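You operate a simulated robot arm through the tools that you are given. There is no shell and no other tool.

You run a simulated robot arm. Do the job below in one go: nothing can be reset, and whatever is moved stays where it is left.

TASK
Seal the terminal case with the red seal pad and the grey cover.
Fine: pad first, cover over it, both thumb nuts round to TIGHT and no further.

Only the result counts: the job must be done as asked and must still hold three seconds after the hand-in. Knocking over, shifting, dropping, spilling or breaking anything else fails it. Lids that push on must go on centred and level and be pressed home; caps that screw on are set level and turned clockwise until they are tight.

THE ROBOT
A 6-joint arm with a fingered hand, fixed in place. Base frame: the origin is on the floor under the middle of its stand, x ahead of it, y to its left, z up; the work surface is at about z = 90. Lengths are in cm, angles in degrees, forces in N, time in s.
With the tool pointing down near the work surface it reaches from about 28 to 80 cm from the base axis. Its first joint turns from -166.0 to 166.0 degrees. Payload 4 kg.
The tool frame sits at the grasp point between the pads (the TCP): z along the fingers, y along the line on which they close. The tips reach 2.6 cm beyond it. The gripper opens to 13.2 cm; its body begins 7.3 cm behind the TCP. The gripper is a hand of 5 fingers: y runs from the thumb to the fingers, the wrist lies at [0, 0, -23.9] in the tool frame, and closing takes about 1.5 s.
Orientation is that of the tool frame in the base frame, as a unit quaternion [x, y, z, w]. With the fingers straight down and closing along the base's y, the tool's x points along the base's -x, its y along +y and its z along -z.

THE INTERFACE
- The arm moves only by the tool arm_command. Its argument "series" is a list of rows, each a list of 3 entries, a list of its own where there are three numbers: the shift along the tool's x, y, z in mm, then the turn, a rotation vector about the tool's x, y, z in degrees, then the finger opening in mm, from 0 to 132. In form: [[[x, y, z], [rx, ry, rz], grip], ...]. A call has 1 to 20 rows; each row is the pose to reach, as a shift and turn from the pose commanded when the call began, along the tool's axes at that moment. Rows are played at 5 a second. More than 5 cm and 8.6 degrees between two rows, or a gripper value outside its range, and nothing of the call is played. A pose out of reach is approached as far as the arm can. The call stops where the force on the tool passes 40 N (or 10 N more than at its start, if that is more) or the arm is blocked; 0.2 s more then pass. The fingers move at their own pace (about 4.5 cm/s each) and stop on an object; they squeeze with about 29 N. The grip force told is the motor's: it shows also when the fingers shut on nothing. Time passes only in rows, and 0.2 s behind the last, so rows that repeat a pose let the fingers close. The reply holds the time, the measured pose of the TCP, the force on the tool along the base axes, the opening and the grip force, in the units named above and with some noise, with the torque about the TCP (base axes, N m) and any sound that the robot's microphone picked up.
- Cameras (640 x 400 px; columns grow to the right, rows downward): "scene" is fixed at [22.2, -49.9, 148.9]; the picture's right is [0.96, -0.28, 0.00], its down [-0.14, -0.47, -0.87] and it looks along [0.25, 0.84, -0.49] (base axes); focal length 372 px, centre (320, 200). "wrist" rides on the gripper at [8.5, 0.2, -9.7] in the tool frame; the picture's right is [-0.02, 1.00, 0.00], its down [-0.75, -0.02, -0.66] and it looks along [-0.66, -0.01, 0.75] (tool axes); focal length 270 px, centre (320, 200).
- get_image(camera): a new picture of that camera. No time passes.
- preshape(shape): the hand has 5 fingers and takes this shape, open, in about a second: jaw (thumb against the fingers, like two jaws); tri (thumb and two fingers); tip (a fingertip pinch); poke (one finger out to press); point (the index stretched); flat (the hand flat); cup (the hand cupped); fist (a fist). The gripper value then closes the fingers along that shape, each until it touches; the sizes above hold for jaw. It gives what a move gives, with no picture.
- measure_at(camera, pixels): for up to 12 pixels [column, row] of the newest picture of that camera ("zoom" is the newest enlarged one), the place [x, y, z] in the base frame of the surface seen there, good to about 0.2 cm. No time passes.
- close_up(camera, box): a new picture of the part [left, top, right, bottom] of that camera's present view, enlarged. No time passes.
- sign_off(): hands the job in; it is judged then, once.

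Leave the gripper open and the arm clear of the work at the hand-in unless told otherwise.

The tools are called after ">>>" as name(argument=value, ...) on one line, values as JSON. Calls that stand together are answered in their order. arm_command: Moves the arm, as the interface text tells. Its arguments: {"type":"object","properties":{"series":{"type":"array"}},"required":["series"]} The other tools are called the same way: preshape (shape) gives the hand a shape; get_image (camera) takes a picture; measure_at (camera, pixels) gives the place of the surface under pixels of a picture; close_up (camera, box) takes an enlarged picture of a part of a camera's view; sign_off () hands the job in.

At the start:

```text
time_s: 0.0
tool_pos: [36.96, 27.89, 124.81]
ee_rot: [-0.002, 1.0, 0.0, 0.0]
force: [-0.3, 0.4, 0.5]
ft_torque: [-0.01, -0.03, -0.02]
finger_gap: 13.15
grip_force: 0.0
shape: jaw
```

scene: 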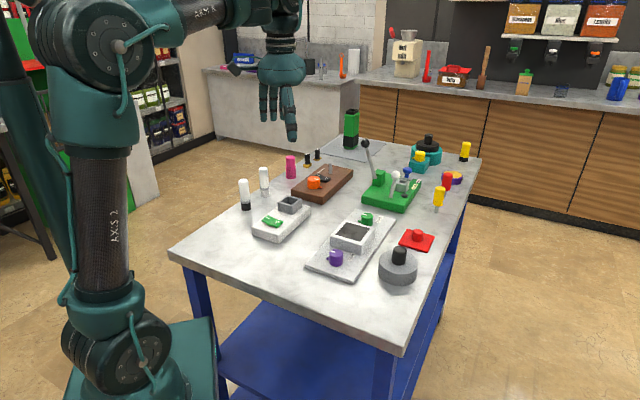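
wrist: 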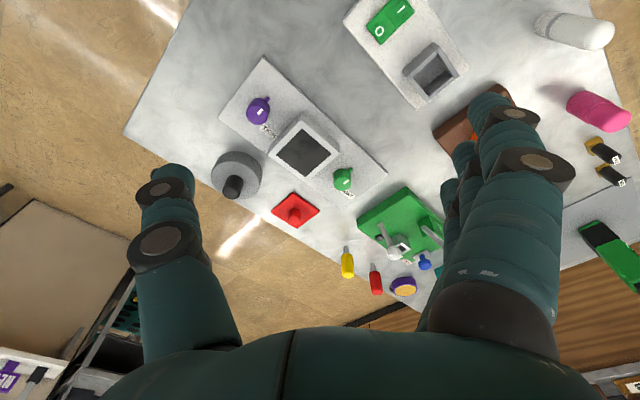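

I see a white plate with a square case (scene about 352,235), a purple nut (335,258) and a green nut (366,219). A red pad with a knob is at (417,239) and a grey round cover with a black knob at (398,265). I'll take enlarged views of these first.

>>> close_up(camera="scene", box=[300, 200, 450, 294])

>>> close_up(camera="wrist", box=[190, 50, 400, 240])

```text
4.26 times, centred on (375, 247) of scene
```

zoom: 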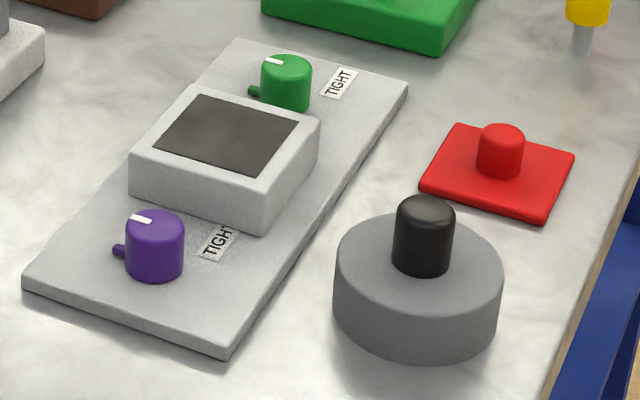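

```text
2.11 times, centred on (295, 145) of wrist
```

zoom: 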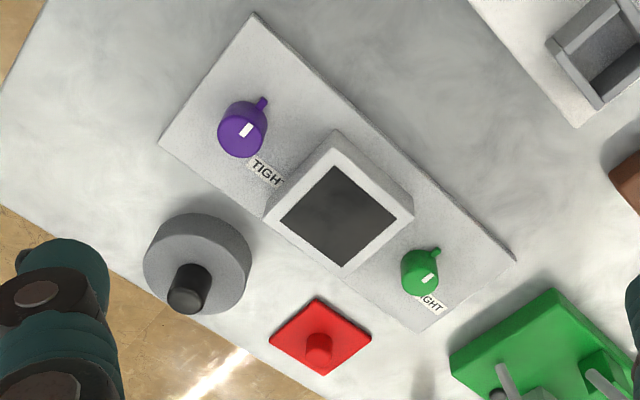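

I see the nuts with a side pin and a white mark, and TIGHT labels beside them. I'll measure points in the newest zoom (wrist): cover, knob, pad, case corners and nuts.

>>> measure_at(camera="zoom", pixels=[[187, 298], [197, 215], [150, 262], [240, 240], [320, 340], [316, 301], [272, 342], [322, 374], [370, 338], [335, 220], [336, 140], [408, 215]])

>>> measure_at(camera="zoom", pixels=[[342, 272], [270, 213], [247, 129], [265, 101], [427, 279], [438, 251], [265, 173], [430, 303], [253, 15], [160, 142], [515, 260], [425, 330]])

```text
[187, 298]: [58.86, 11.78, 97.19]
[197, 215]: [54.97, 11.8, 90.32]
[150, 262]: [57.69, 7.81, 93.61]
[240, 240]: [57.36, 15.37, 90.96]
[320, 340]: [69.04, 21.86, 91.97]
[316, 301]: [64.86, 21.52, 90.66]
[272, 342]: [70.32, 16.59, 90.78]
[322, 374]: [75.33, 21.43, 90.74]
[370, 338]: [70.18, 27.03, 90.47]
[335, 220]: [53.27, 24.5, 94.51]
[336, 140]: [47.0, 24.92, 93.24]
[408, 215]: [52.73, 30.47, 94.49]
```

```text
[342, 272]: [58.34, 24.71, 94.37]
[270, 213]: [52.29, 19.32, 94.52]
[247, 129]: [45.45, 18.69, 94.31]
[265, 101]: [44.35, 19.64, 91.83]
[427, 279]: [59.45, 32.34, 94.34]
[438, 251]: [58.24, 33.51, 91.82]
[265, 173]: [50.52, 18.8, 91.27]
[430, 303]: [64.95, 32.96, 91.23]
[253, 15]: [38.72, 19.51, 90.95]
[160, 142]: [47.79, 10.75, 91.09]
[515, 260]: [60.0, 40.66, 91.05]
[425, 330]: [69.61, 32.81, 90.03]
```

Next I'll look at the whole table in enlarged scene views, to check for labels and rule out the other fixtures.

>>> close_up(camera="scene", box=[220, 130, 480, 292])

>>> close_up(camera="scene", box=[315, 205, 400, 258])

```text
2.46 times, centred on (350, 211) of scene
```

zoom: 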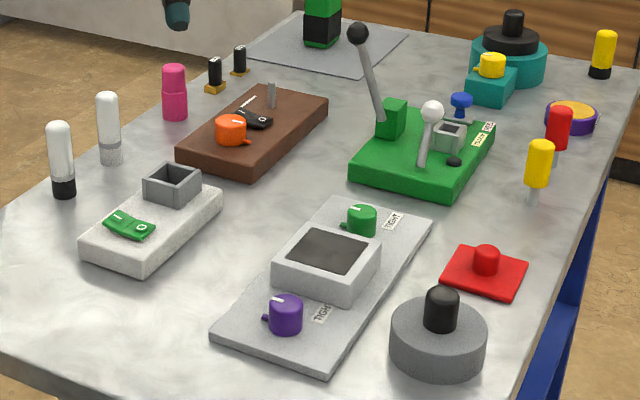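

```text
7.53 times, centred on (358, 232) of scene
```

zoom: 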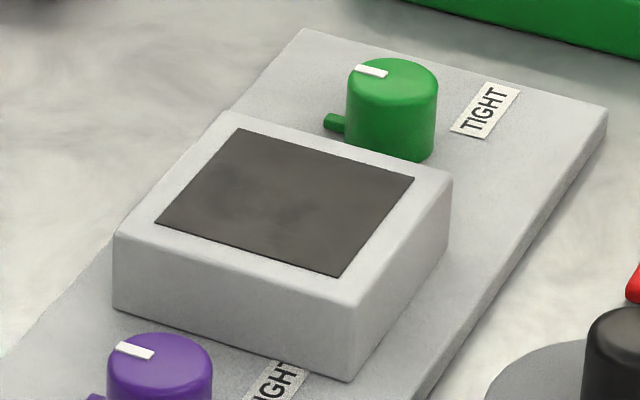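

The case with two thumb nuts is the plate at the front, and the pad and cover lie beside it. I'll lower the arm about 10 cm in free air for a closer wrist view of the case, with the fingers staying open.

>>> arm_command(series=[[[5, -15, 25], [0, 0, 0], 132], [[10, -30, 50], [0, 0, 0], 132], [[10, -30, 75], [0, 0, 0], 132], [[10, -30, 100], [0, 0, 0], 132], [[10, -30, 110], [0, 0, 0], 132]])

>>> get_image(camera="wrist")

>>> get_image(camera="scene")

```text
time_s: 1.2
tool_pos: [35.88, 24.83, 113.67]
ee_rot: [0.0, 1.0, -0.001, 0.0]
force: [-0.4, 0.1, -0.2]
ft_torque: [0.01, 0.0, 0.0]
finger_gap: 13.2
grip_force: 0.1
shape: jaw
```

```text
taken
```

wrist: 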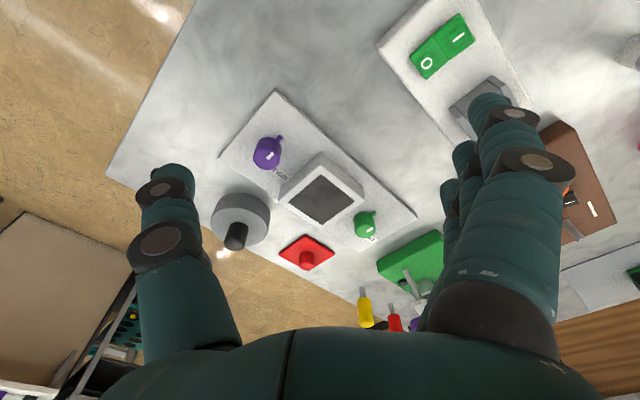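

```text
taken
```

scene: 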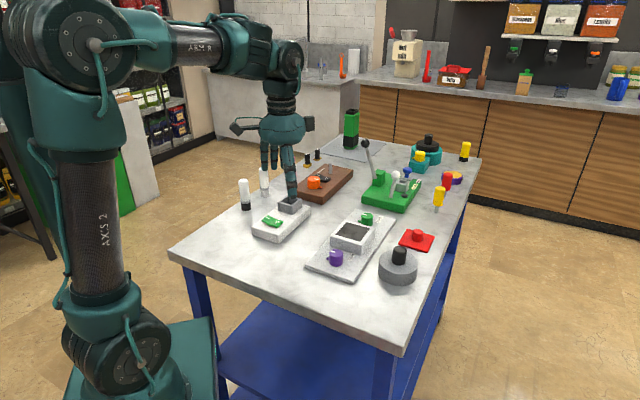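

I'll take enlarged wrist views of the case with its nuts (about 320,185) and of the pad and cover.

>>> close_up(camera="wrist", box=[210, 80, 420, 260])

>>> measure_at(camera="zoom", pixels=[[320, 200], [340, 200], [300, 230], [350, 280], [380, 250], [330, 260], [340, 330], [320, 340], [360, 330], [100, 250], [100, 270], [60, 300]])

```text
2.22 times, centred on (315, 170) of wrist
```

zoom: 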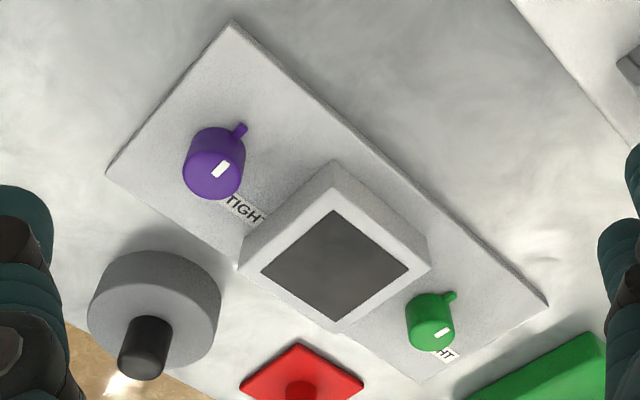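

```text
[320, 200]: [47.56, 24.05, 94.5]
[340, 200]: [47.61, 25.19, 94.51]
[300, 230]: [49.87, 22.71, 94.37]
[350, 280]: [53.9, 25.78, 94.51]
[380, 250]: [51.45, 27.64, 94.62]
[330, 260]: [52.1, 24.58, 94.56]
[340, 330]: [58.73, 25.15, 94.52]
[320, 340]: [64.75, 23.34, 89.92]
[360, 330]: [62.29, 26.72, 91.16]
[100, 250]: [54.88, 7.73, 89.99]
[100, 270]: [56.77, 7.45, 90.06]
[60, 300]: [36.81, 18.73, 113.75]
```

The dark square is at the same height as the rim (about 94.5), so the pad lies flat on top. I'll measure the corners and nuts in this zoom.

>>> measure_at(camera="zoom", pixels=[[335, 185], [428, 265], [337, 330], [246, 268], [335, 211], [408, 269], [336, 320], [261, 270], [210, 180], [221, 168], [240, 130], [240, 208]])

>>> measure_at(camera="zoom", pixels=[[430, 340], [443, 332], [451, 296], [445, 354], [190, 172], [236, 180], [213, 196], [213, 156], [410, 335], [453, 335], [432, 349], [432, 322]])

>>> measure_at(camera="zoom", pixels=[[145, 365], [130, 370], [160, 370], [143, 378], [95, 330], [215, 330], [150, 290], [190, 350], [297, 345], [242, 385], [363, 385], [300, 392]])

```text
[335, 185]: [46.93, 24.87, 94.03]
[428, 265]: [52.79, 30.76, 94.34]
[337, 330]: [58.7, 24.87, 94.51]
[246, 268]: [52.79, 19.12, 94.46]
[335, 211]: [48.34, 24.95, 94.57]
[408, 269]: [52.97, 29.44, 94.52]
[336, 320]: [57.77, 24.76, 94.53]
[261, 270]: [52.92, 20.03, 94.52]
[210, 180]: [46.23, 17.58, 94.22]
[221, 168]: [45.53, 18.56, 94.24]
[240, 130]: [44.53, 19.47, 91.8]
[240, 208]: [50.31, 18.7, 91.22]
```

```text
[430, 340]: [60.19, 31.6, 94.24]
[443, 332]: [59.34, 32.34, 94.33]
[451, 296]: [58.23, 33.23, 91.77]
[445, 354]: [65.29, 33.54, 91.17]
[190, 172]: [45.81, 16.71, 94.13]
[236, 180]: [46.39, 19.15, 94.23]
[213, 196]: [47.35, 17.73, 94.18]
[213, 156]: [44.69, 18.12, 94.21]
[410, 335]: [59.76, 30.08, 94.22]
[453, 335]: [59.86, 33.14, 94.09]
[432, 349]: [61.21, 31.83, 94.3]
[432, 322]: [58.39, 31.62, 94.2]
```

```text
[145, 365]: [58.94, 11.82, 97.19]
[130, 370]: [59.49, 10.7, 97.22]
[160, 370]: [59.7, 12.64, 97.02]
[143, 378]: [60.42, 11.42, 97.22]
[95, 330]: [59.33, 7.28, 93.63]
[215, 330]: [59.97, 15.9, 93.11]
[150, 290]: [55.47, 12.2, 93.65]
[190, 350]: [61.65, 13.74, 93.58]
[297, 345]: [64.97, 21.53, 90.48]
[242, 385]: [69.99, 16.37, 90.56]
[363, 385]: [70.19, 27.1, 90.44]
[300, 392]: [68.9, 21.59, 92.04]
```

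I'll get a fresh scene close-up of the plate to measure where the TIGHT labels sit relative to the nuts.

>>> close_up(camera="scene", box=[310, 200, 406, 280])

>>> measure_at(camera="zoom", pixels=[[436, 60], [465, 70], [435, 110], [405, 100], [435, 85], [320, 200]])

```text
5.00 times, centred on (358, 240) of scene
```

zoom: 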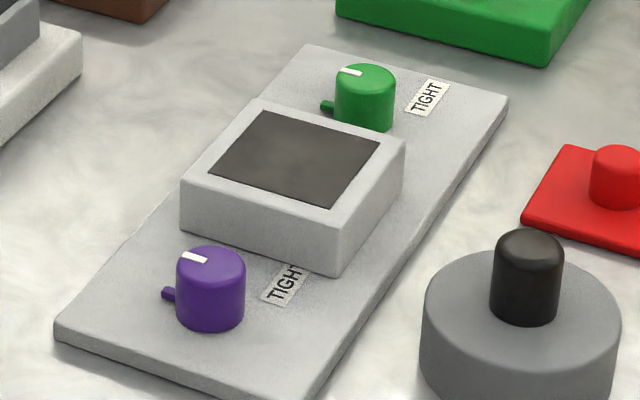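

```text
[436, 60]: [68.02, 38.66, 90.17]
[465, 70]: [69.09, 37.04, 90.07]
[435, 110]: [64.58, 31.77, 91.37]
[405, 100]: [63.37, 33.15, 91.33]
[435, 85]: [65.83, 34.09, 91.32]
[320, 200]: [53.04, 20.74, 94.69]
```

I'll measure both label corners and nuts in this scene zoom.

>>> measure_at(camera="zoom", pixels=[[427, 98], [422, 80], [449, 86], [433, 116], [405, 109], [285, 285], [264, 298], [290, 304], [292, 262], [309, 275], [212, 262], [184, 257]])

>>> measure_at(camera="zoom", pixels=[[205, 260], [164, 295], [366, 78], [343, 71], [359, 74], [322, 107], [177, 265], [245, 265], [210, 248], [211, 278], [335, 80], [395, 80]])

```text
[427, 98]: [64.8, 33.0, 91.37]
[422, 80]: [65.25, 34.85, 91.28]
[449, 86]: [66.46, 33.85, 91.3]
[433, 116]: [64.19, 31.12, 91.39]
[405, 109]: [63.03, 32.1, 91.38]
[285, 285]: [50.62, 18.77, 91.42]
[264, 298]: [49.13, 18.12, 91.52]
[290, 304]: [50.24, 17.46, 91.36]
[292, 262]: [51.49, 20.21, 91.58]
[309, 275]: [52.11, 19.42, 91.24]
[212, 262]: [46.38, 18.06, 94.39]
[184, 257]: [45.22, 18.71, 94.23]
```

```text
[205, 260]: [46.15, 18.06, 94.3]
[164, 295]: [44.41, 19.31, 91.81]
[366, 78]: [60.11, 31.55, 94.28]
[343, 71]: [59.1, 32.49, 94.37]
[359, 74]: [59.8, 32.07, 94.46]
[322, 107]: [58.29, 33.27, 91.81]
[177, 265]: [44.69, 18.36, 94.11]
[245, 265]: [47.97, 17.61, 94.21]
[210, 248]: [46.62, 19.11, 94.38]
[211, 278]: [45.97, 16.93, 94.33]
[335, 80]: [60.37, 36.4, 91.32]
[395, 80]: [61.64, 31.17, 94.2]
```

I now have the key places:
- Case top centre is about (52.8, 24.9, 94.5).
- Purple nut is about (46.1, 18.0) and green nut about (60.0, 31.7).
- Both marks point to about 135°, and the TIGHT labels sit at about 15°, so each nut turns roughly 120° clockwise.

Next I'll try the "tri" shape here in free air to see how the fingers look.

>>> preshape(shape="tri")

>>> get_image(camera="wrist")

>>> close_up(camera="scene", box=[220, 90, 350, 220])

```text
time_s: 2.1
tool_pos: [35.89, 24.83, 113.85]
ee_rot: [0.001, 1.0, 0.0, 0.0]
force: [0.6, -0.2, -0.2]
ft_torque: [0.04, -0.04, -0.02]
finger_gap: 13.18
grip_force: 0.0
shape: tri
```

```text
taken
```

wrist: 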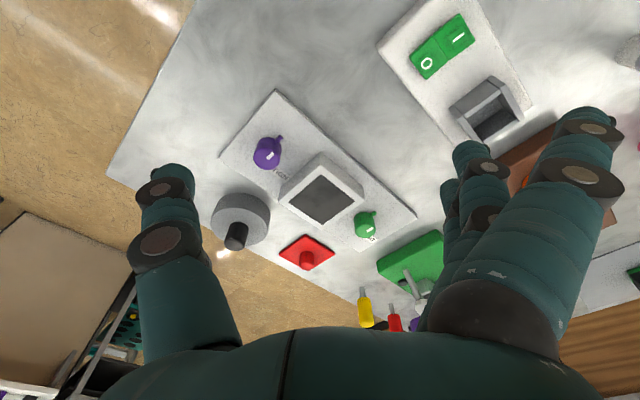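

```text
3.08 times, centred on (285, 155) of scene
```

zoom: 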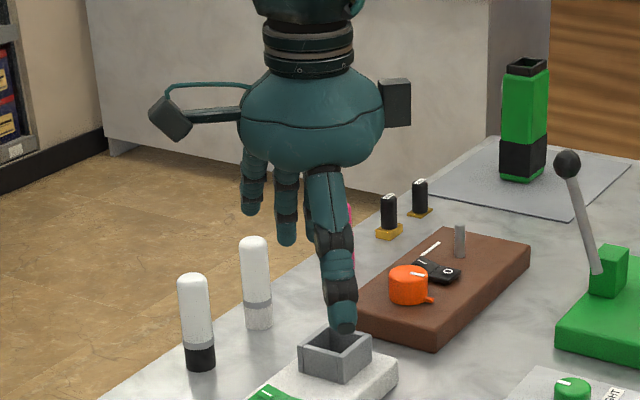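

In "tri" some fingers are spread away. I'll close the hand partway in free air here to see which fingers meet and where.

>>> arm_command(series=[[[0, 0, 0], [0, 0, 0], 20], [[0, 0, 0], [0, 0, 0], 20], [[0, 0, 0], [0, 0, 0], 20], [[0, 0, 0], [0, 0, 0], 20], [[0, 0, 0], [0, 0, 0], 20], [[0, 0, 0], [0, 0, 0], 20], [[0, 0, 0], [0, 0, 0], 20]])

>>> get_image(camera="wrist")

>>> close_up(camera="scene", box=[220, 90, 350, 220])

```text
time_s: 3.7
tool_pos: [35.82, 24.89, 113.74]
ee_rot: [0.0, 1.0, 0.001, 0.0]
force: [0.5, -0.1, -0.2]
ft_torque: [0.0, 0.03, 0.01]
finger_gap: 2.08
grip_force: 0.0
shape: tri
```

```text
taken
```

wrist: 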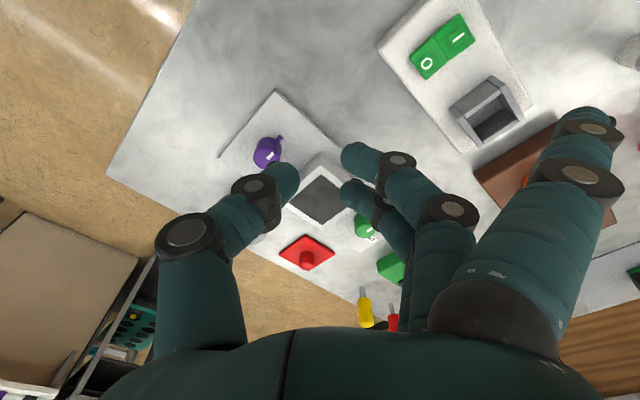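

```text
3.08 times, centred on (285, 155) of scene
```

zoom: 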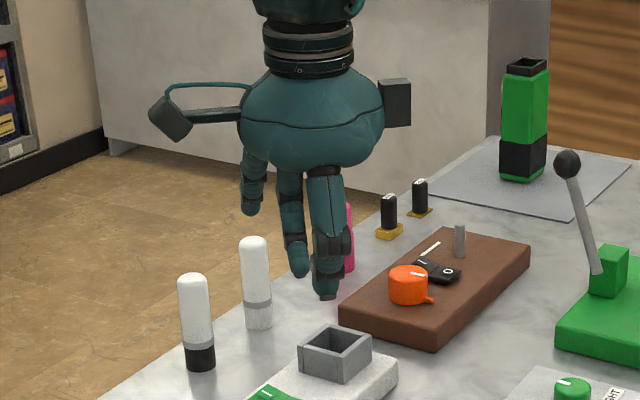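

"Tri" gives a thumb opposing two fingers, which suits round knobs. I'll measure the pad knob and cover knob more exactly from a scene close-up.

>>> close_up(camera="scene", box=[370, 220, 450, 290])

>>> measure_at(camera="zoom", pixels=[[330, 110], [360, 110], [390, 110], [375, 100], [375, 130], [235, 220], [235, 210], [210, 220], [260, 220], [300, 260], [150, 290], [235, 330]])

```text
5.71 times, centred on (410, 255) of scene
```

zoom: 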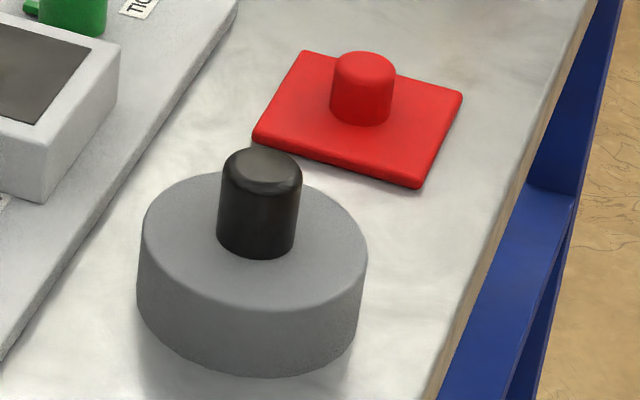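

```text
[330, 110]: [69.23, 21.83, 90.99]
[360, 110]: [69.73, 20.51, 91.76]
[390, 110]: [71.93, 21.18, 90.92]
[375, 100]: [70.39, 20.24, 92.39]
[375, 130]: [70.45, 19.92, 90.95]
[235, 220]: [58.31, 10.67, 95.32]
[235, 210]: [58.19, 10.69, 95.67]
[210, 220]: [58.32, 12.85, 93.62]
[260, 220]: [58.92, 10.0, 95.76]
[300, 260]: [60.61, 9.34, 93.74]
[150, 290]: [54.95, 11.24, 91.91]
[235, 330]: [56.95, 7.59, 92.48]
```

I'll measure the knob tops and edges: pad knob top at (364,68), cover knob top at (262,165), and the outline points.

>>> measure_at(camera="zoom", pixels=[[364, 66], [364, 56], [340, 68], [388, 68], [262, 165], [262, 152], [230, 168], [295, 168], [304, 54], [255, 135], [418, 186], [460, 94]])

>>> measure_at(camera="zoom", pixels=[[145, 230], [364, 260], [255, 305], [190, 180], [330, 200], [364, 77], [262, 180], [250, 258], [365, 124], [155, 300], [250, 340], [350, 300]])

```text
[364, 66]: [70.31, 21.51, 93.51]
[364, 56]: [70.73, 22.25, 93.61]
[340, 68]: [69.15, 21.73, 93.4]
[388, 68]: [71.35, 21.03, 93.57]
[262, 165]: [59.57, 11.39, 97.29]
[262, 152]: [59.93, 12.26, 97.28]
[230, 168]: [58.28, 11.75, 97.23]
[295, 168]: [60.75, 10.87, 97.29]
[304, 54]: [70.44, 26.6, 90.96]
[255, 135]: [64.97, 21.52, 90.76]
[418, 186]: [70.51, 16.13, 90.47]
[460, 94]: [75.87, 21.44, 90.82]
```

```text
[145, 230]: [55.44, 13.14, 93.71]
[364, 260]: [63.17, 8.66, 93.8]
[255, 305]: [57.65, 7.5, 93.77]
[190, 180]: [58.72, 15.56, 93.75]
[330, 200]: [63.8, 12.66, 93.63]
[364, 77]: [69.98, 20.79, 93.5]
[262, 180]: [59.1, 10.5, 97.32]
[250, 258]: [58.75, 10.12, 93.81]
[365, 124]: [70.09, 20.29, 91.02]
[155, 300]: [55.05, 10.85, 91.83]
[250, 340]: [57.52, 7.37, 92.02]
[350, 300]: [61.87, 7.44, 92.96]
```

Pad knob: centre about (70.3, 21.55), top 93.5. Cover: centre about (59.5, 11.4), knob top 97.3. I'll measure where the half-closed fingertips are at the 2 cm gap, to know the reach below the TCP.

>>> measure_at(camera="wrist", pixels=[[292, 175], [280, 170], [285, 190], [348, 155], [348, 190], [360, 160], [590, 115], [258, 186], [398, 160], [612, 130]])

>>> measure_at(camera="scene", pixels=[[286, 208], [286, 212], [289, 204], [280, 200], [271, 173], [292, 170]])

```text
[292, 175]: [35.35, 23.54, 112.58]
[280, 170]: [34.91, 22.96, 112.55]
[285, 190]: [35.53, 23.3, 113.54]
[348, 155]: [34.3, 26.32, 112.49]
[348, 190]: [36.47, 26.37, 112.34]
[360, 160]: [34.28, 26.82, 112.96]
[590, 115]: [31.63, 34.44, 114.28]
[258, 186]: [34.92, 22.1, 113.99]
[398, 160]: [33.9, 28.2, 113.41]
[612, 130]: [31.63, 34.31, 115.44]
```

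```text
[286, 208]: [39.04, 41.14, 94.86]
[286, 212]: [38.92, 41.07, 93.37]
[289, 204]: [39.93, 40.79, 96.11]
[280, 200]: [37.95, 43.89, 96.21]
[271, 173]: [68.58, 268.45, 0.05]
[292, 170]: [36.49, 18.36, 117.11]
```

In tri the unused finger sticks out about 10 cm sideways, which could matter near the cover. I'll look at the "tip" shape too, opening first.

>>> preshape(shape="tip")

>>> arm_command(series=[[[0, 0, 0], [0, 0, 0], 25], [[0, 0, 0], [0, 0, 0], 25], [[0, 0, 0], [0, 0, 0], 25], [[0, 0, 0], [0, 0, 0], 25], [[0, 0, 0], [0, 0, 0], 25], [[0, 0, 0], [0, 0, 0], 25], [[0, 0, 0], [0, 0, 0], 25]])

>>> get_image(camera="wrist")

>>> close_up(camera="scene", box=[220, 90, 350, 220])

```text
time_s: 4.6
tool_pos: [35.88, 24.84, 113.81]
ee_rot: [-0.001, 1.0, 0.0, 0.0]
force: [0.5, 0.8, 0.4]
ft_torque: [0.0, -0.03, 0.03]
finger_gap: 13.19
grip_force: 0.1
shape: tip
```

```text
time_s: 6.2
tool_pos: [35.8, 24.86, 113.7]
ee_rot: [0.001, 1.0, 0.0, 0.0]
force: [-0.4, 0.0, -0.7]
ft_torque: [0.02, 0.01, 0.01]
finger_gap: 2.56
grip_force: 0.1
shape: tip
```

```text
taken
```

wrist: 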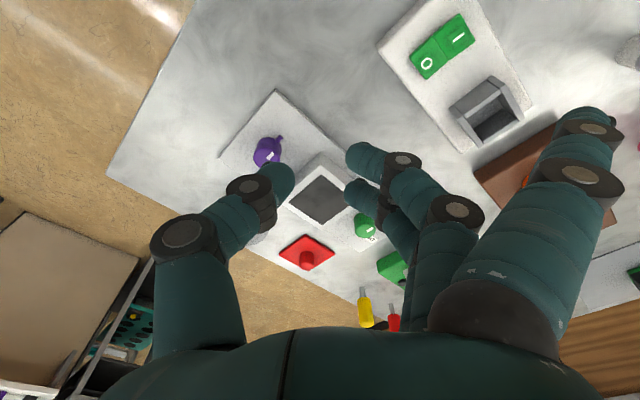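

```text
3.08 times, centred on (285, 155) of scene
```

zoom: 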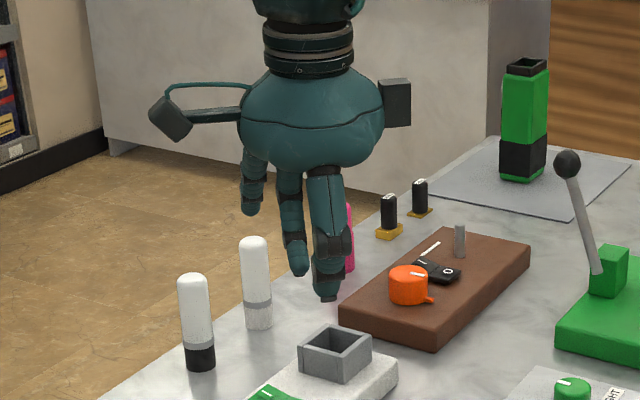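

"Tip" looks the same as "tri". I'll check "jaw" closed to about 25 mm, since its fingers stay together, which may be better near the cover and the green fixture.

>>> preshape(shape="jaw")

>>> arm_command(series=[[[0, 0, 0], [0, 0, 0], 25], [[0, 0, 0], [0, 0, 0], 25], [[0, 0, 0], [0, 0, 0], 25], [[0, 0, 0], [0, 0, 0], 25], [[0, 0, 0], [0, 0, 0], 25], [[0, 0, 0], [0, 0, 0], 25], [[0, 0, 0], [0, 0, 0], 25]])

>>> get_image(camera="wrist")

>>> close_up(camera="scene", box=[220, 90, 350, 220])

```text
time_s: 7.1
tool_pos: [35.84, 24.9, 113.63]
ee_rot: [0.001, 1.0, 0.0, 0.0]
force: [0.6, 0.2, -0.6]
ft_torque: [-0.01, 0.02, -0.02]
finger_gap: 13.22
grip_force: 0.1
shape: jaw
```

```text
time_s: 8.7
tool_pos: [35.9, 24.86, 113.77]
ee_rot: [0.001, 1.0, 0.0, 0.0]
force: [0.4, 0.0, -0.4]
ft_torque: [0.02, 0.0, -0.01]
finger_gap: 2.59
grip_force: 0.1
shape: jaw
```

```text
taken
```

wrist: 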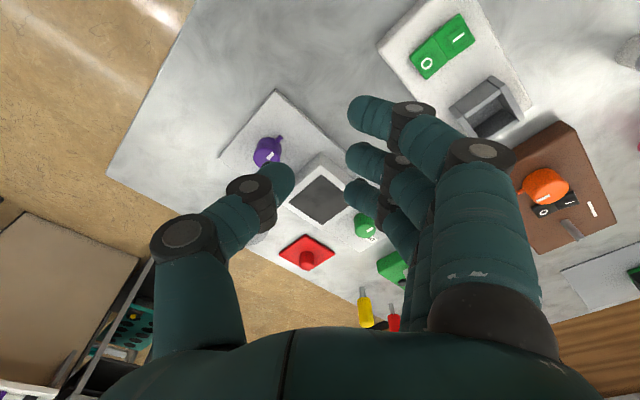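

```text
3.08 times, centred on (285, 155) of scene
```

zoom: 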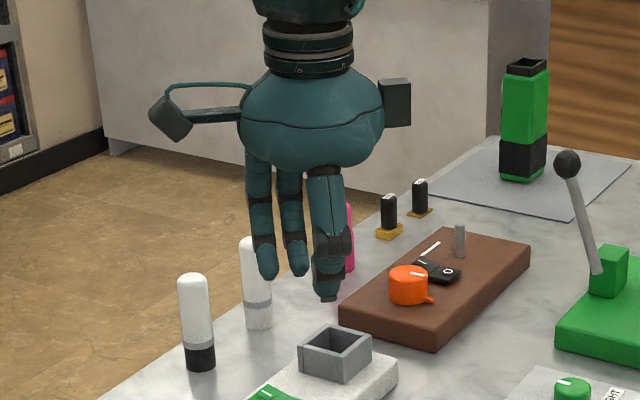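

I'll zoom in on the fingers to count them and see their layout.

>>> close_up(camera="wrist", box=[220, 80, 540, 300])

>>> measure_at(camera="wrist", pixels=[[355, 105], [352, 150], [350, 190], [285, 175], [412, 108], [485, 150], [250, 187], [188, 238], [500, 290], [200, 300], [290, 345], [320, 330]])

```text
1.82 times, centred on (380, 190) of wrist
```

zoom: 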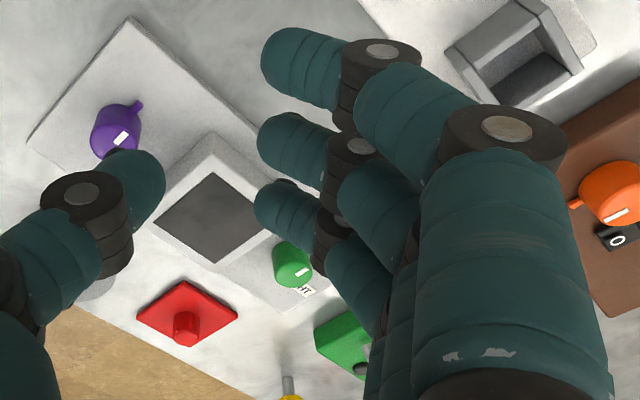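

```text
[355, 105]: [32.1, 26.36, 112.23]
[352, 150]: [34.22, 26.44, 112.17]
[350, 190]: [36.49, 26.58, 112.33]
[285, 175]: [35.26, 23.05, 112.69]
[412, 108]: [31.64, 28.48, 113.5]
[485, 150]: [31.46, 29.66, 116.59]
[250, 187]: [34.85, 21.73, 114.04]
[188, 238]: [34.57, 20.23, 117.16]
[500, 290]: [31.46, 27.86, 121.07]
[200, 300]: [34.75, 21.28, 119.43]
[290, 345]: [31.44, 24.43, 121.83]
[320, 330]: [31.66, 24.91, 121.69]
```

I count thumb plus fingers at tool x of about +3.7, +1.6, −0.6, and perhaps one hidden at −2.8. Next I'll measure the neighbours, the green fixture and the yellow and red tools, so the hand stays clear of them.

>>> measure_at(camera="scene", pixels=[[363, 202], [399, 211], [421, 187], [393, 212], [438, 195], [436, 210], [447, 180], [398, 185], [423, 160], [368, 147], [380, 176], [455, 178]])

>>> measure_at(camera="scene", pixels=[[290, 200], [310, 208], [255, 237], [285, 240], [272, 222], [244, 180], [264, 170], [312, 203], [355, 172], [333, 197], [292, 190], [245, 208]])

```text
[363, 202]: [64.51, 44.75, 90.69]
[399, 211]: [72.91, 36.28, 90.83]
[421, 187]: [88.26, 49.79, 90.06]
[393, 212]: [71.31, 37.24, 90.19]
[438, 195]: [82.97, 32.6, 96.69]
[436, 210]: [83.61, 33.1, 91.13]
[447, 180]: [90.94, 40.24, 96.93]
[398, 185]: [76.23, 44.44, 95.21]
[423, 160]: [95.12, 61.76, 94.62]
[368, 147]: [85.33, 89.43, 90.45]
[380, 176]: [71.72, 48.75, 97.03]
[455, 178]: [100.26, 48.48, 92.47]
```

```text
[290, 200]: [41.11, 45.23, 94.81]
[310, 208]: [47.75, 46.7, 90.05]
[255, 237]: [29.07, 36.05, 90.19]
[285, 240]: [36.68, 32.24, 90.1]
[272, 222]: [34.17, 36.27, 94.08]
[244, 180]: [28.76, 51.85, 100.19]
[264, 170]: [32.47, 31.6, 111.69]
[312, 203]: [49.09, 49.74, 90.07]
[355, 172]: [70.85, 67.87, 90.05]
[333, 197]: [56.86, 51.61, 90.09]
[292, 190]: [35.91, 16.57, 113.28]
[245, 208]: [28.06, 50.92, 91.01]
```

Layout is clear: the green fixture's near edge is about 12 cm from the green nut, so tri can work there. For the pad I'll use tri. First I'll set the shape, then carry the hand over the pad at z≈105 with a 70 mm opening.

>>> preshape(shape="tri")

>>> arm_command(series=[[[-29, -3, 7], [0, 0, 0], 70], [[-58, -6, 14], [0, 0, 0], 70], [[-87, -8, 21], [0, 0, 0], 70], [[-116, -11, 28], [0, 0, 0], 70], [[-145, -14, 35], [0, 0, 0], 70], [[-174, -17, 42], [0, 0, 0], 70], [[-203, -20, 49], [0, 0, 0], 70], [[-232, -22, 56], [0, 0, 0], 70], [[-261, -25, 63], [0, 0, 0], 70], [[-290, -28, 70], [0, 0, 0], 70], [[-319, -31, 77], [0, 0, 0], 70], [[-344, -33, 87], [0, 0, 0], 70], [[-344, -33, 87], [0, 0, 0], 70]])

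>>> get_image(camera="wrist")

>>> get_image(camera="scene")

```text
time_s: 9.6
tool_pos: [35.81, 24.88, 113.71]
ee_rot: [0.0, 1.0, 0.0, 0.0]
force: [0.2, 0.6, -0.1]
ft_torque: [-0.01, 0.03, 0.04]
finger_gap: 13.2
grip_force: 0.1
shape: tri
```

```text
time_s: 12.4
tool_pos: [70.19, 21.49, 105.12]
ee_rot: [0.0, 1.0, 0.0, 0.0]
force: [-0.1, -0.8, -0.8]
ft_torque: [0.01, 0.01, 0.01]
finger_gap: 7.11
grip_force: 0.2
shape: tri
```

```text
taken
```

wrist: 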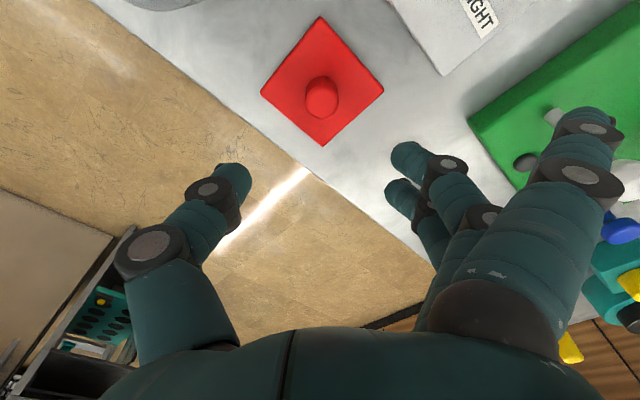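

```text
taken
```

scene: 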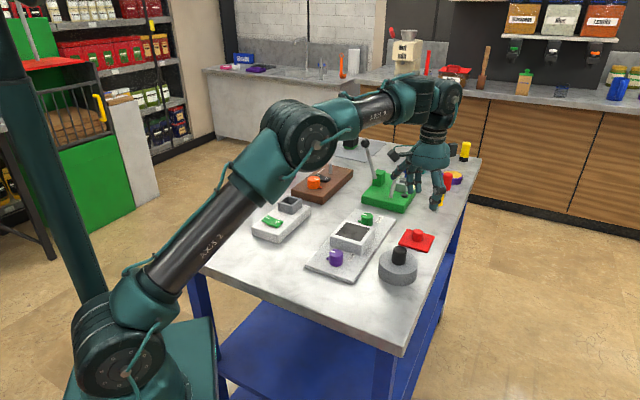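

The pad is ahead in view at (321,95), with the hand above it. Before descending I'll check the green fixture's levers near the spread finger at the right, around (555,115) and (630,180).

>>> measure_at(camera="wrist", pixels=[[553, 117], [525, 160], [630, 180], [620, 225], [475, 125], [321, 97], [321, 83], [308, 97], [334, 97], [321, 112], [590, 118], [575, 130]])

>>> close_up(camera="scene", box=[340, 120, 480, 280])

```text
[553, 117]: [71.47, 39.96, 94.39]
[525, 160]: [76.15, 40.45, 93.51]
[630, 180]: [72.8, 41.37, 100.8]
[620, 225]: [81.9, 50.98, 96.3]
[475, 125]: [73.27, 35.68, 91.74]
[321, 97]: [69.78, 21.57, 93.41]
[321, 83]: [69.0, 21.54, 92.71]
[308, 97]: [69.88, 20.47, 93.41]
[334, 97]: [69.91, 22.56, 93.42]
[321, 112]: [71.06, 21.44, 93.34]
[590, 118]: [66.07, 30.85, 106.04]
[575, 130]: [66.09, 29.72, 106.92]
```

```text
2.50 times, centred on (410, 200) of scene
```

zoom: 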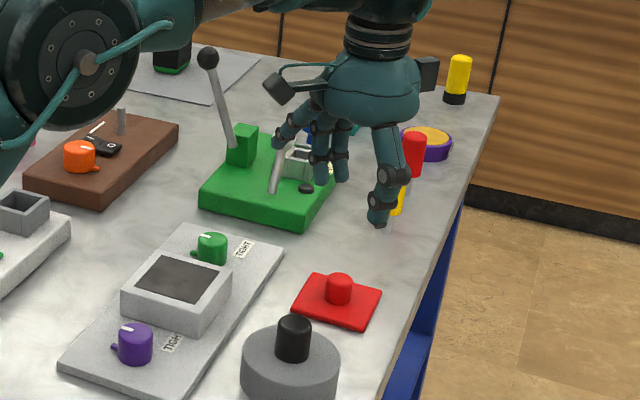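

Clear: the white-ball lever is at y≈41 and the spread finger reaches y≈31. I'm centred over the knob within 2 mm, so I'll lower to z≈95 with a 50 mm opening and look again.

>>> arm_command(series=[[[0, 0, 20], [0, 0, 0], 50], [[0, 0, 40], [0, 0, 0], 50], [[0, 0, 60], [0, 0, 0], 50], [[0, 0, 75], [0, 0, 0], 50], [[0, 0, 85], [0, 0, 0], 50], [[0, 0, 95], [0, 0, 0], 50], [[0, 0, 100], [0, 0, 0], 50], [[0, 0, 100], [0, 0, 0], 50]])

>>> get_image(camera="wrist")

>>> close_up(camera="scene", box=[370, 180, 470, 270])

```text
time_s: 14.2
tool_pos: [70.21, 21.55, 95.18]
ee_rot: [0.0, 1.0, 0.0, 0.0]
force: [-0.3, -0.2, 0.0]
ft_torque: [0.01, 0.01, 0.04]
finger_gap: 5.1
grip_force: 0.2
shape: tri
```

```text
taken
```

wrist: 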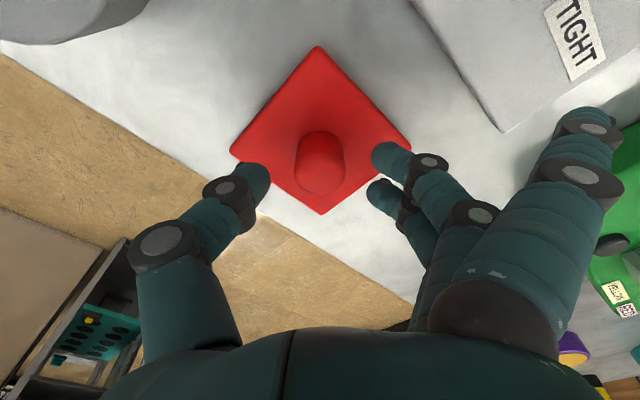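

```text
4.44 times, centred on (420, 225) of scene
```

zoom: 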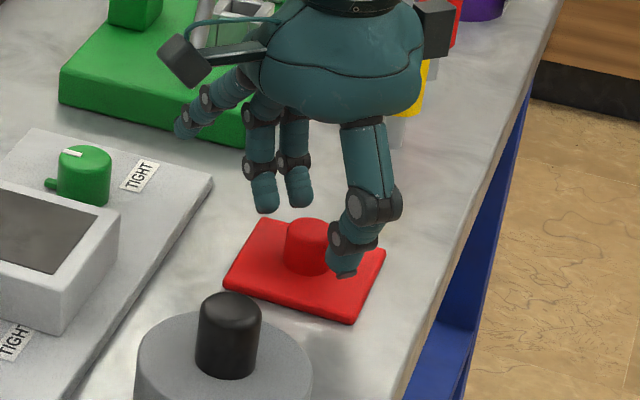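

The knob at (319,150) sits between thumb and fingers. I'll lower 11 mm more to z≈94.1 and then close on the knob.

>>> arm_command(series=[[[0, 0, 6], [0, 0, 0], 50], [[0, 0, 11], [0, 0, 0], 50], [[0, 0, 11], [0, 0, 0], 10], [[0, 0, 11], [0, 0, 0], 10], [[0, 0, 11], [0, 0, 0], 10], [[0, 0, 11], [0, 0, 0], 10], [[0, 0, 11], [0, 0, 0], 10], [[0, 0, 11], [0, 0, 0], 10], [[0, 0, 11], [0, 0, 0], 10], [[0, 0, 11], [0, 0, 0], 10], [[0, 0, 11], [0, 0, 0], 10]])

>>> get_image(camera="wrist")

>>> close_up(camera="scene", box=[370, 180, 470, 270])

```text
time_s: 16.6
tool_pos: [70.3, 21.56, 94.11]
ee_rot: [0.0, 1.0, 0.0, 0.0]
force: [0.2, -0.1, -0.1]
ft_torque: [-0.03, 0.05, -0.02]
finger_gap: 1.82
grip_force: 29.3
shape: tri
```

```text
taken
```

wrist: 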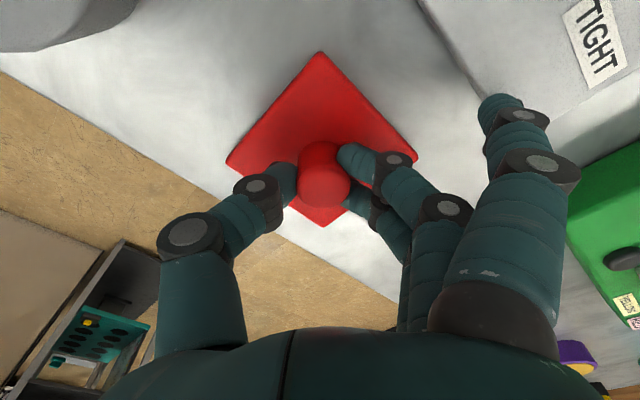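

```text
4.44 times, centred on (420, 225) of scene
```

zoom: 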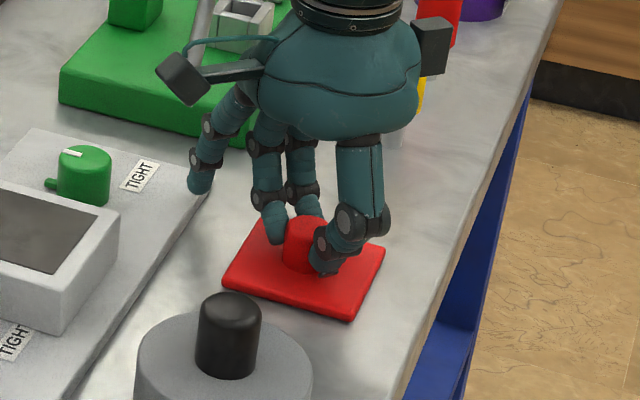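

Grip holds at 29 N with an 18 mm gap. I'll lift slowly by 4 cm and check that the pad comes up level.

>>> arm_command(series=[[[0, 0, -5], [0, 0, 0], 10], [[0, 0, -12], [0, 0, 0], 10], [[0, 0, -22], [0, 0, 0], 10], [[0, 0, -32], [0, 0, 0], 10], [[0, 0, -40], [0, 0, 0], 10], [[0, 0, -40], [0, 0, 0], 10]])

>>> get_image(camera="wrist")

>>> close_up(camera="scene", box=[370, 160, 470, 250])

```text
time_s: 18.0
tool_pos: [70.38, 21.52, 98.2]
ee_rot: [0.0, 1.0, 0.001, 0.001]
force: [-0.6, 0.2, -0.3]
ft_torque: [-0.02, -0.01, -0.02]
finger_gap: 1.85
grip_force: 28.9
shape: tri
```

```text
taken
```

wrist: 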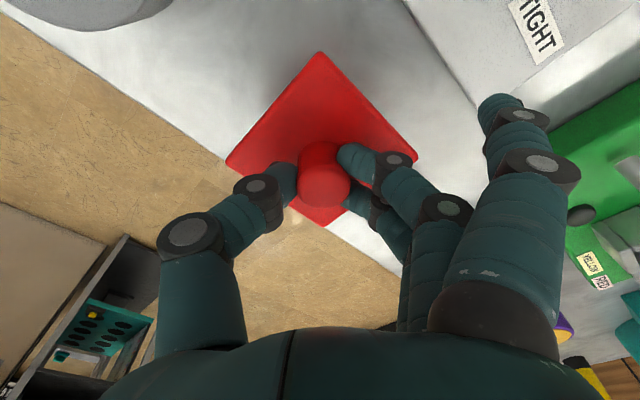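

```text
4.44 times, centred on (420, 205) of scene
```

zoom: 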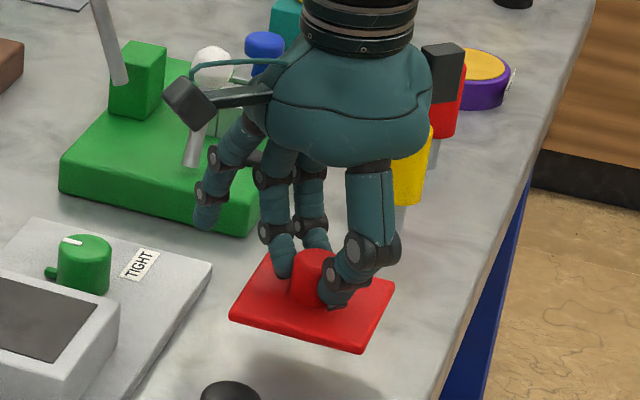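

The pad is lifted, unchanged in the hand. I'll measure its corners to know its offset from the TCP and whether it's level.

>>> measure_at(camera="wrist", pixels=[[320, 56], [232, 162], [414, 156], [325, 222], [275, 115], [370, 115], [320, 100], [260, 150], [390, 145], [320, 160]])

>>> measure_at(camera="zoom", pixels=[[234, 315], [360, 345], [393, 285], [265, 260], [260, 300], [320, 325], [370, 310], [262, 275]])

```text
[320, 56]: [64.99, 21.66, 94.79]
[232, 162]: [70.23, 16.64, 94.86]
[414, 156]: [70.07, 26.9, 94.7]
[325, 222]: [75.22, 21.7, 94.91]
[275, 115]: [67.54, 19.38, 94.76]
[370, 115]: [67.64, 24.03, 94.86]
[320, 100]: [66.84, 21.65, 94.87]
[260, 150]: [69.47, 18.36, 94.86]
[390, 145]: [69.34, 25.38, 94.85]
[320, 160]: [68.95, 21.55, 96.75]
```

```text
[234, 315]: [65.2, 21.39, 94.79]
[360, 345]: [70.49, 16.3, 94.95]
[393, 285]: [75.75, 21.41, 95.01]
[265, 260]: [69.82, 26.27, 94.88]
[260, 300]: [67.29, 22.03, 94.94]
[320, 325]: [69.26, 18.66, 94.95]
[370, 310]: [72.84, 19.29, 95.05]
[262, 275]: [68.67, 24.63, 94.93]
```

Pad centre is within about 1 mm of the TCP, level and not turned. I'll raise to z≈104 and carry it over the case at (52.85, 24.85).

>>> arm_command(series=[[[0, 0, -20], [0, 0, 0], 10], [[0, 0, -40], [0, 0, 0], 10], [[0, 0, -58], [0, 0, 0], 10], [[20, 4, -58], [0, 0, 0], 10], [[45, 9, -58], [0, 0, 0], 10], [[70, 13, -58], [0, 0, 0], 10], [[95, 18, -58], [0, 0, 0], 10], [[120, 23, -58], [0, 0, 0], 10], [[145, 28, -58], [0, 0, 0], 10], [[165, 31, -58], [0, 0, 0], 10], [[175, 33, -58], [0, 0, 0], 10], [[175, 33, -58], [0, 0, 0], 10]])

>>> get_image(camera="wrist")

>>> close_up(camera="scene", box=[290, 150, 430, 280])

```text
time_s: 20.6
tool_pos: [52.86, 25.0, 103.78]
ee_rot: [0.0, 1.0, 0.001, 0.001]
force: [-0.8, -0.8, 0.4]
ft_torque: [-0.03, 0.02, 0.02]
finger_gap: 1.83
grip_force: 28.9
shape: tri
```

```text
taken
```

wrist: 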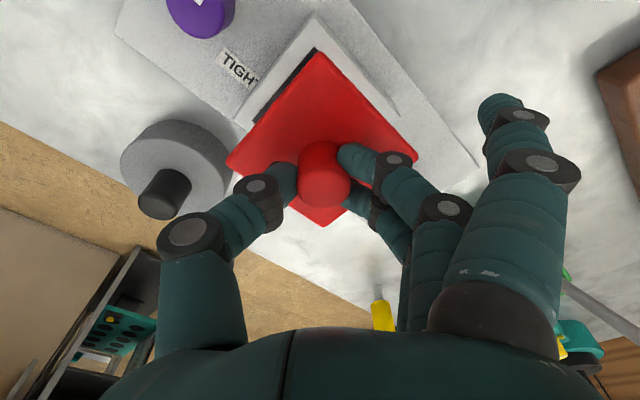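

```text
3.08 times, centred on (360, 215) of scene
```

zoom: 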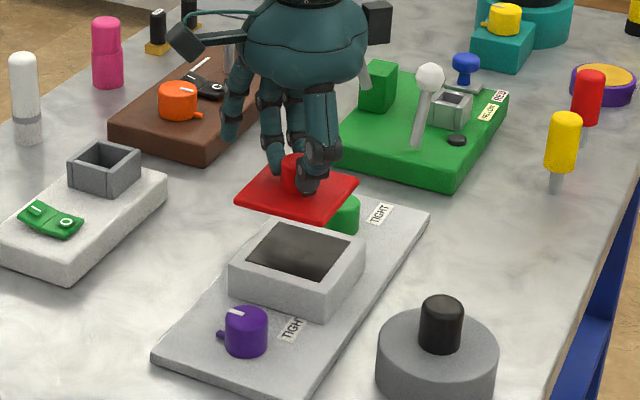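

I'll measure the case corners and pad corners together to compare their centres.

>>> measure_at(camera="wrist", pixels=[[314, 18], [241, 121], [395, 118], [320, 56], [232, 162], [414, 156], [325, 222], [275, 65], [355, 60], [270, 110]])

>>> measure_at(camera="zoom", pixels=[[232, 265], [326, 297], [363, 255], [272, 222], [247, 260], [315, 282], [350, 245], [282, 226], [239, 203], [305, 220], [356, 184]])

```text
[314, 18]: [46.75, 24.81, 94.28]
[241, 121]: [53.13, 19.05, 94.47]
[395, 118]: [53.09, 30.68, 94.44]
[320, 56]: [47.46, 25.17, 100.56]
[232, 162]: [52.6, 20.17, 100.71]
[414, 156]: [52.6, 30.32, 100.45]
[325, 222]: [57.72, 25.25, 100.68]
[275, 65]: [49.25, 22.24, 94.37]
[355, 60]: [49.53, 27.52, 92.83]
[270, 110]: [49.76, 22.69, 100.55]
```

```text
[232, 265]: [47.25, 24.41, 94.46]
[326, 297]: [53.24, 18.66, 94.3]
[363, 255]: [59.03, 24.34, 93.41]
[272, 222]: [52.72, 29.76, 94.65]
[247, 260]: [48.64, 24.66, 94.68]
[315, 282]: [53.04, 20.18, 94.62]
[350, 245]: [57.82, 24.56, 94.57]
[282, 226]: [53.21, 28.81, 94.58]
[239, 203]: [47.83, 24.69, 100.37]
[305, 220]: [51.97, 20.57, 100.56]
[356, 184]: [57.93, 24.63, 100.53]
```

Pad is offset from the case by about (−3, +2.5) mm. I'll correct that and lower to roughly 6 mm above the case, then look again.

>>> arm_command(series=[[[-3, -2.5, 5], [0, 0, 0], 10], [[-3, -2.5, 15], [0, 0, 0], 10], [[-3, -2.5, 25], [0, 0, 0], 10], [[-3, -2.5, 35], [0, 0, 0], 10], [[-3, -2.5, 42], [0, 0, 0], 10], [[-3, -2.5, 45], [0, 0, 0], 10], [[-3, -2.5, 45], [0, 0, 0], 10]])

>>> get_image(camera="wrist")

>>> close_up(camera="scene", box=[300, 180, 410, 280])

```text
time_s: 22.2
tool_pos: [53.14, 24.71, 99.37]
ee_rot: [0.0, 1.0, 0.0, -0.001]
force: [-0.6, -0.5, -0.5]
ft_torque: [0.02, -0.02, -0.04]
finger_gap: 1.84
grip_force: 29.3
shape: tri
```

```text
taken
```

wrist: 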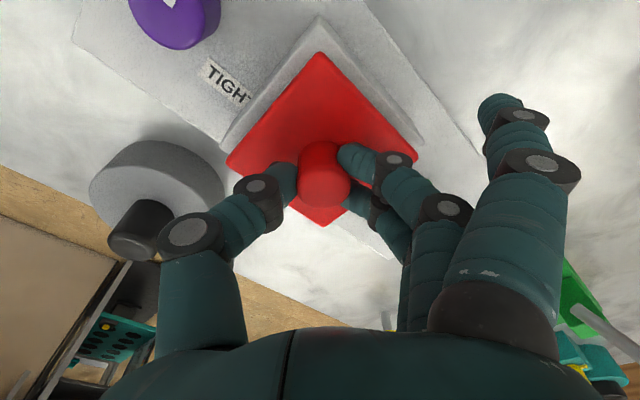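

```text
4.00 times, centred on (355, 230) of scene
```

zoom: 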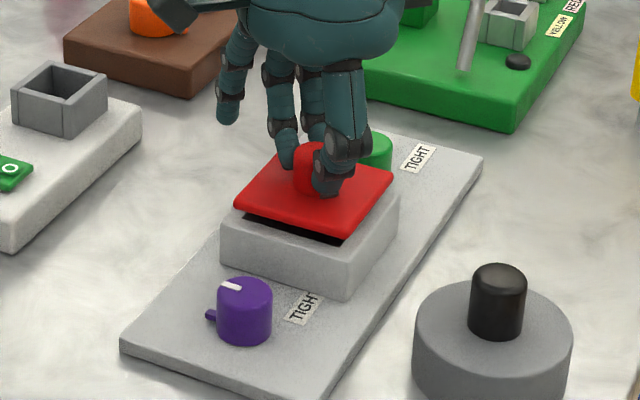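

I'll measure case and pad corners again for the final alignment.

>>> measure_at(camera="wrist", pixels=[[319, 24], [223, 146], [419, 140], [320, 56], [232, 162], [413, 157], [325, 222], [270, 85], [372, 85], [330, 224]])

>>> measure_at(camera="zoom", pixels=[[222, 225], [348, 267], [398, 210], [236, 202], [343, 236], [390, 178], [270, 147], [345, 250], [300, 240], [232, 215]])

```text
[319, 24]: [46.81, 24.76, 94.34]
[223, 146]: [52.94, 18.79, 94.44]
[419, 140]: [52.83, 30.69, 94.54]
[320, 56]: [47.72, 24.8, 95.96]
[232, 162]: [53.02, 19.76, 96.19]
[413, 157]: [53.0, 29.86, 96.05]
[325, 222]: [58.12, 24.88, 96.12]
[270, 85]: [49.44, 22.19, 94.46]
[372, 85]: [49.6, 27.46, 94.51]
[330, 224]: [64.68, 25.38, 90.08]
```

```text
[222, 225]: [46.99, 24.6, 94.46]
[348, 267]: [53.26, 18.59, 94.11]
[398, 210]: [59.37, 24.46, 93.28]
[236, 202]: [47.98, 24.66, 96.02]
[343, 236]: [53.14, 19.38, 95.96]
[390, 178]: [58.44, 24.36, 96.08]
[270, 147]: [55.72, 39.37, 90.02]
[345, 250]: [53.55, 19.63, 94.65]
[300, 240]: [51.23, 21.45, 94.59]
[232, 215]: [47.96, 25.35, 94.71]
```

Aligned within 1 mm. The gap to the case is about 6–7 mm. I'll lower in small steps, watching the force.

>>> arm_command(series=[[[1, 0, 2], [0, 0, 0], 10], [[1, 0, 4], [0, 0, 0], 10], [[1, 0, 5], [0, 0, 0], 10], [[1, 0, 6], [0, 0, 0], 10], [[1, 0, 6], [0, 0, 0], 10]])

>>> close_up(camera="scene", box=[320, 200, 400, 265])

```text
time_s: 23.4
tool_pos: [53.2, 24.73, 98.67]
ee_rot: [0.0, 1.0, 0.0, 0.0]
force: [-0.4, 0.2, -0.3]
ft_torque: [-0.02, -0.02, -0.02]
finger_gap: 1.81
grip_force: 28.8
shape: tri
```

```text
6.15 times, centred on (360, 232) of scene
```

zoom: 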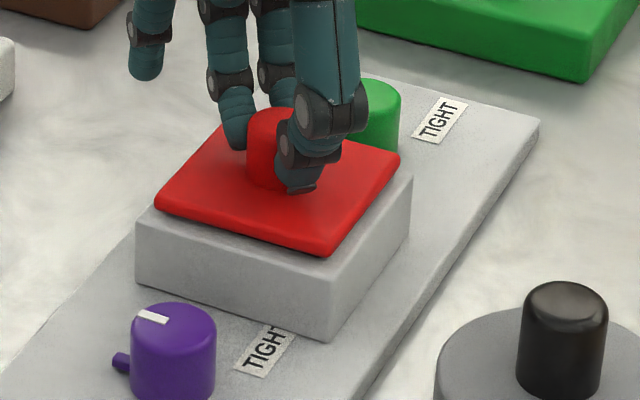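

Almost on, with no contact force yet. I'll lower 2 mm more in half-millimetre steps.

>>> arm_command(series=[[[0, 0, 0.5], [0, 0, 0], 10], [[0, 0, 1], [0, 0, 0], 10], [[0, 0, 1.5], [0, 0, 0], 10], [[0, 0, 1.5], [0, 0, 0], 10]])

>>> close_up(camera="scene", box=[320, 200, 400, 265])

```text
time_s: 24.4
tool_pos: [52.98, 24.74, 98.68]
ee_rot: [0.0, 1.0, -0.001, 0.0]
force: [-0.1, 0.4, -1.1]
ft_torque: [0.01, -0.01, 0.03]
finger_gap: 1.83
grip_force: 29.0
shape: tri
```

```text
6.15 times, centred on (360, 232) of scene
```

zoom: 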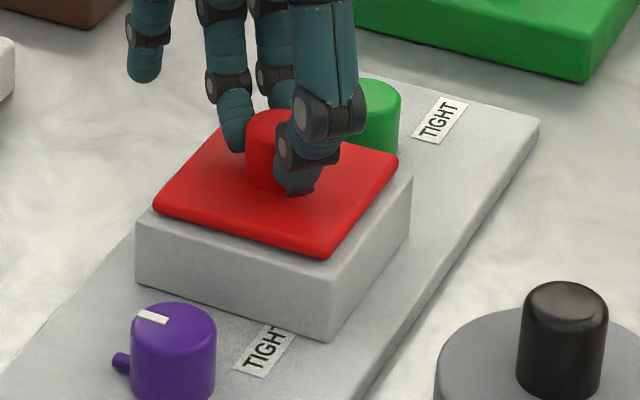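

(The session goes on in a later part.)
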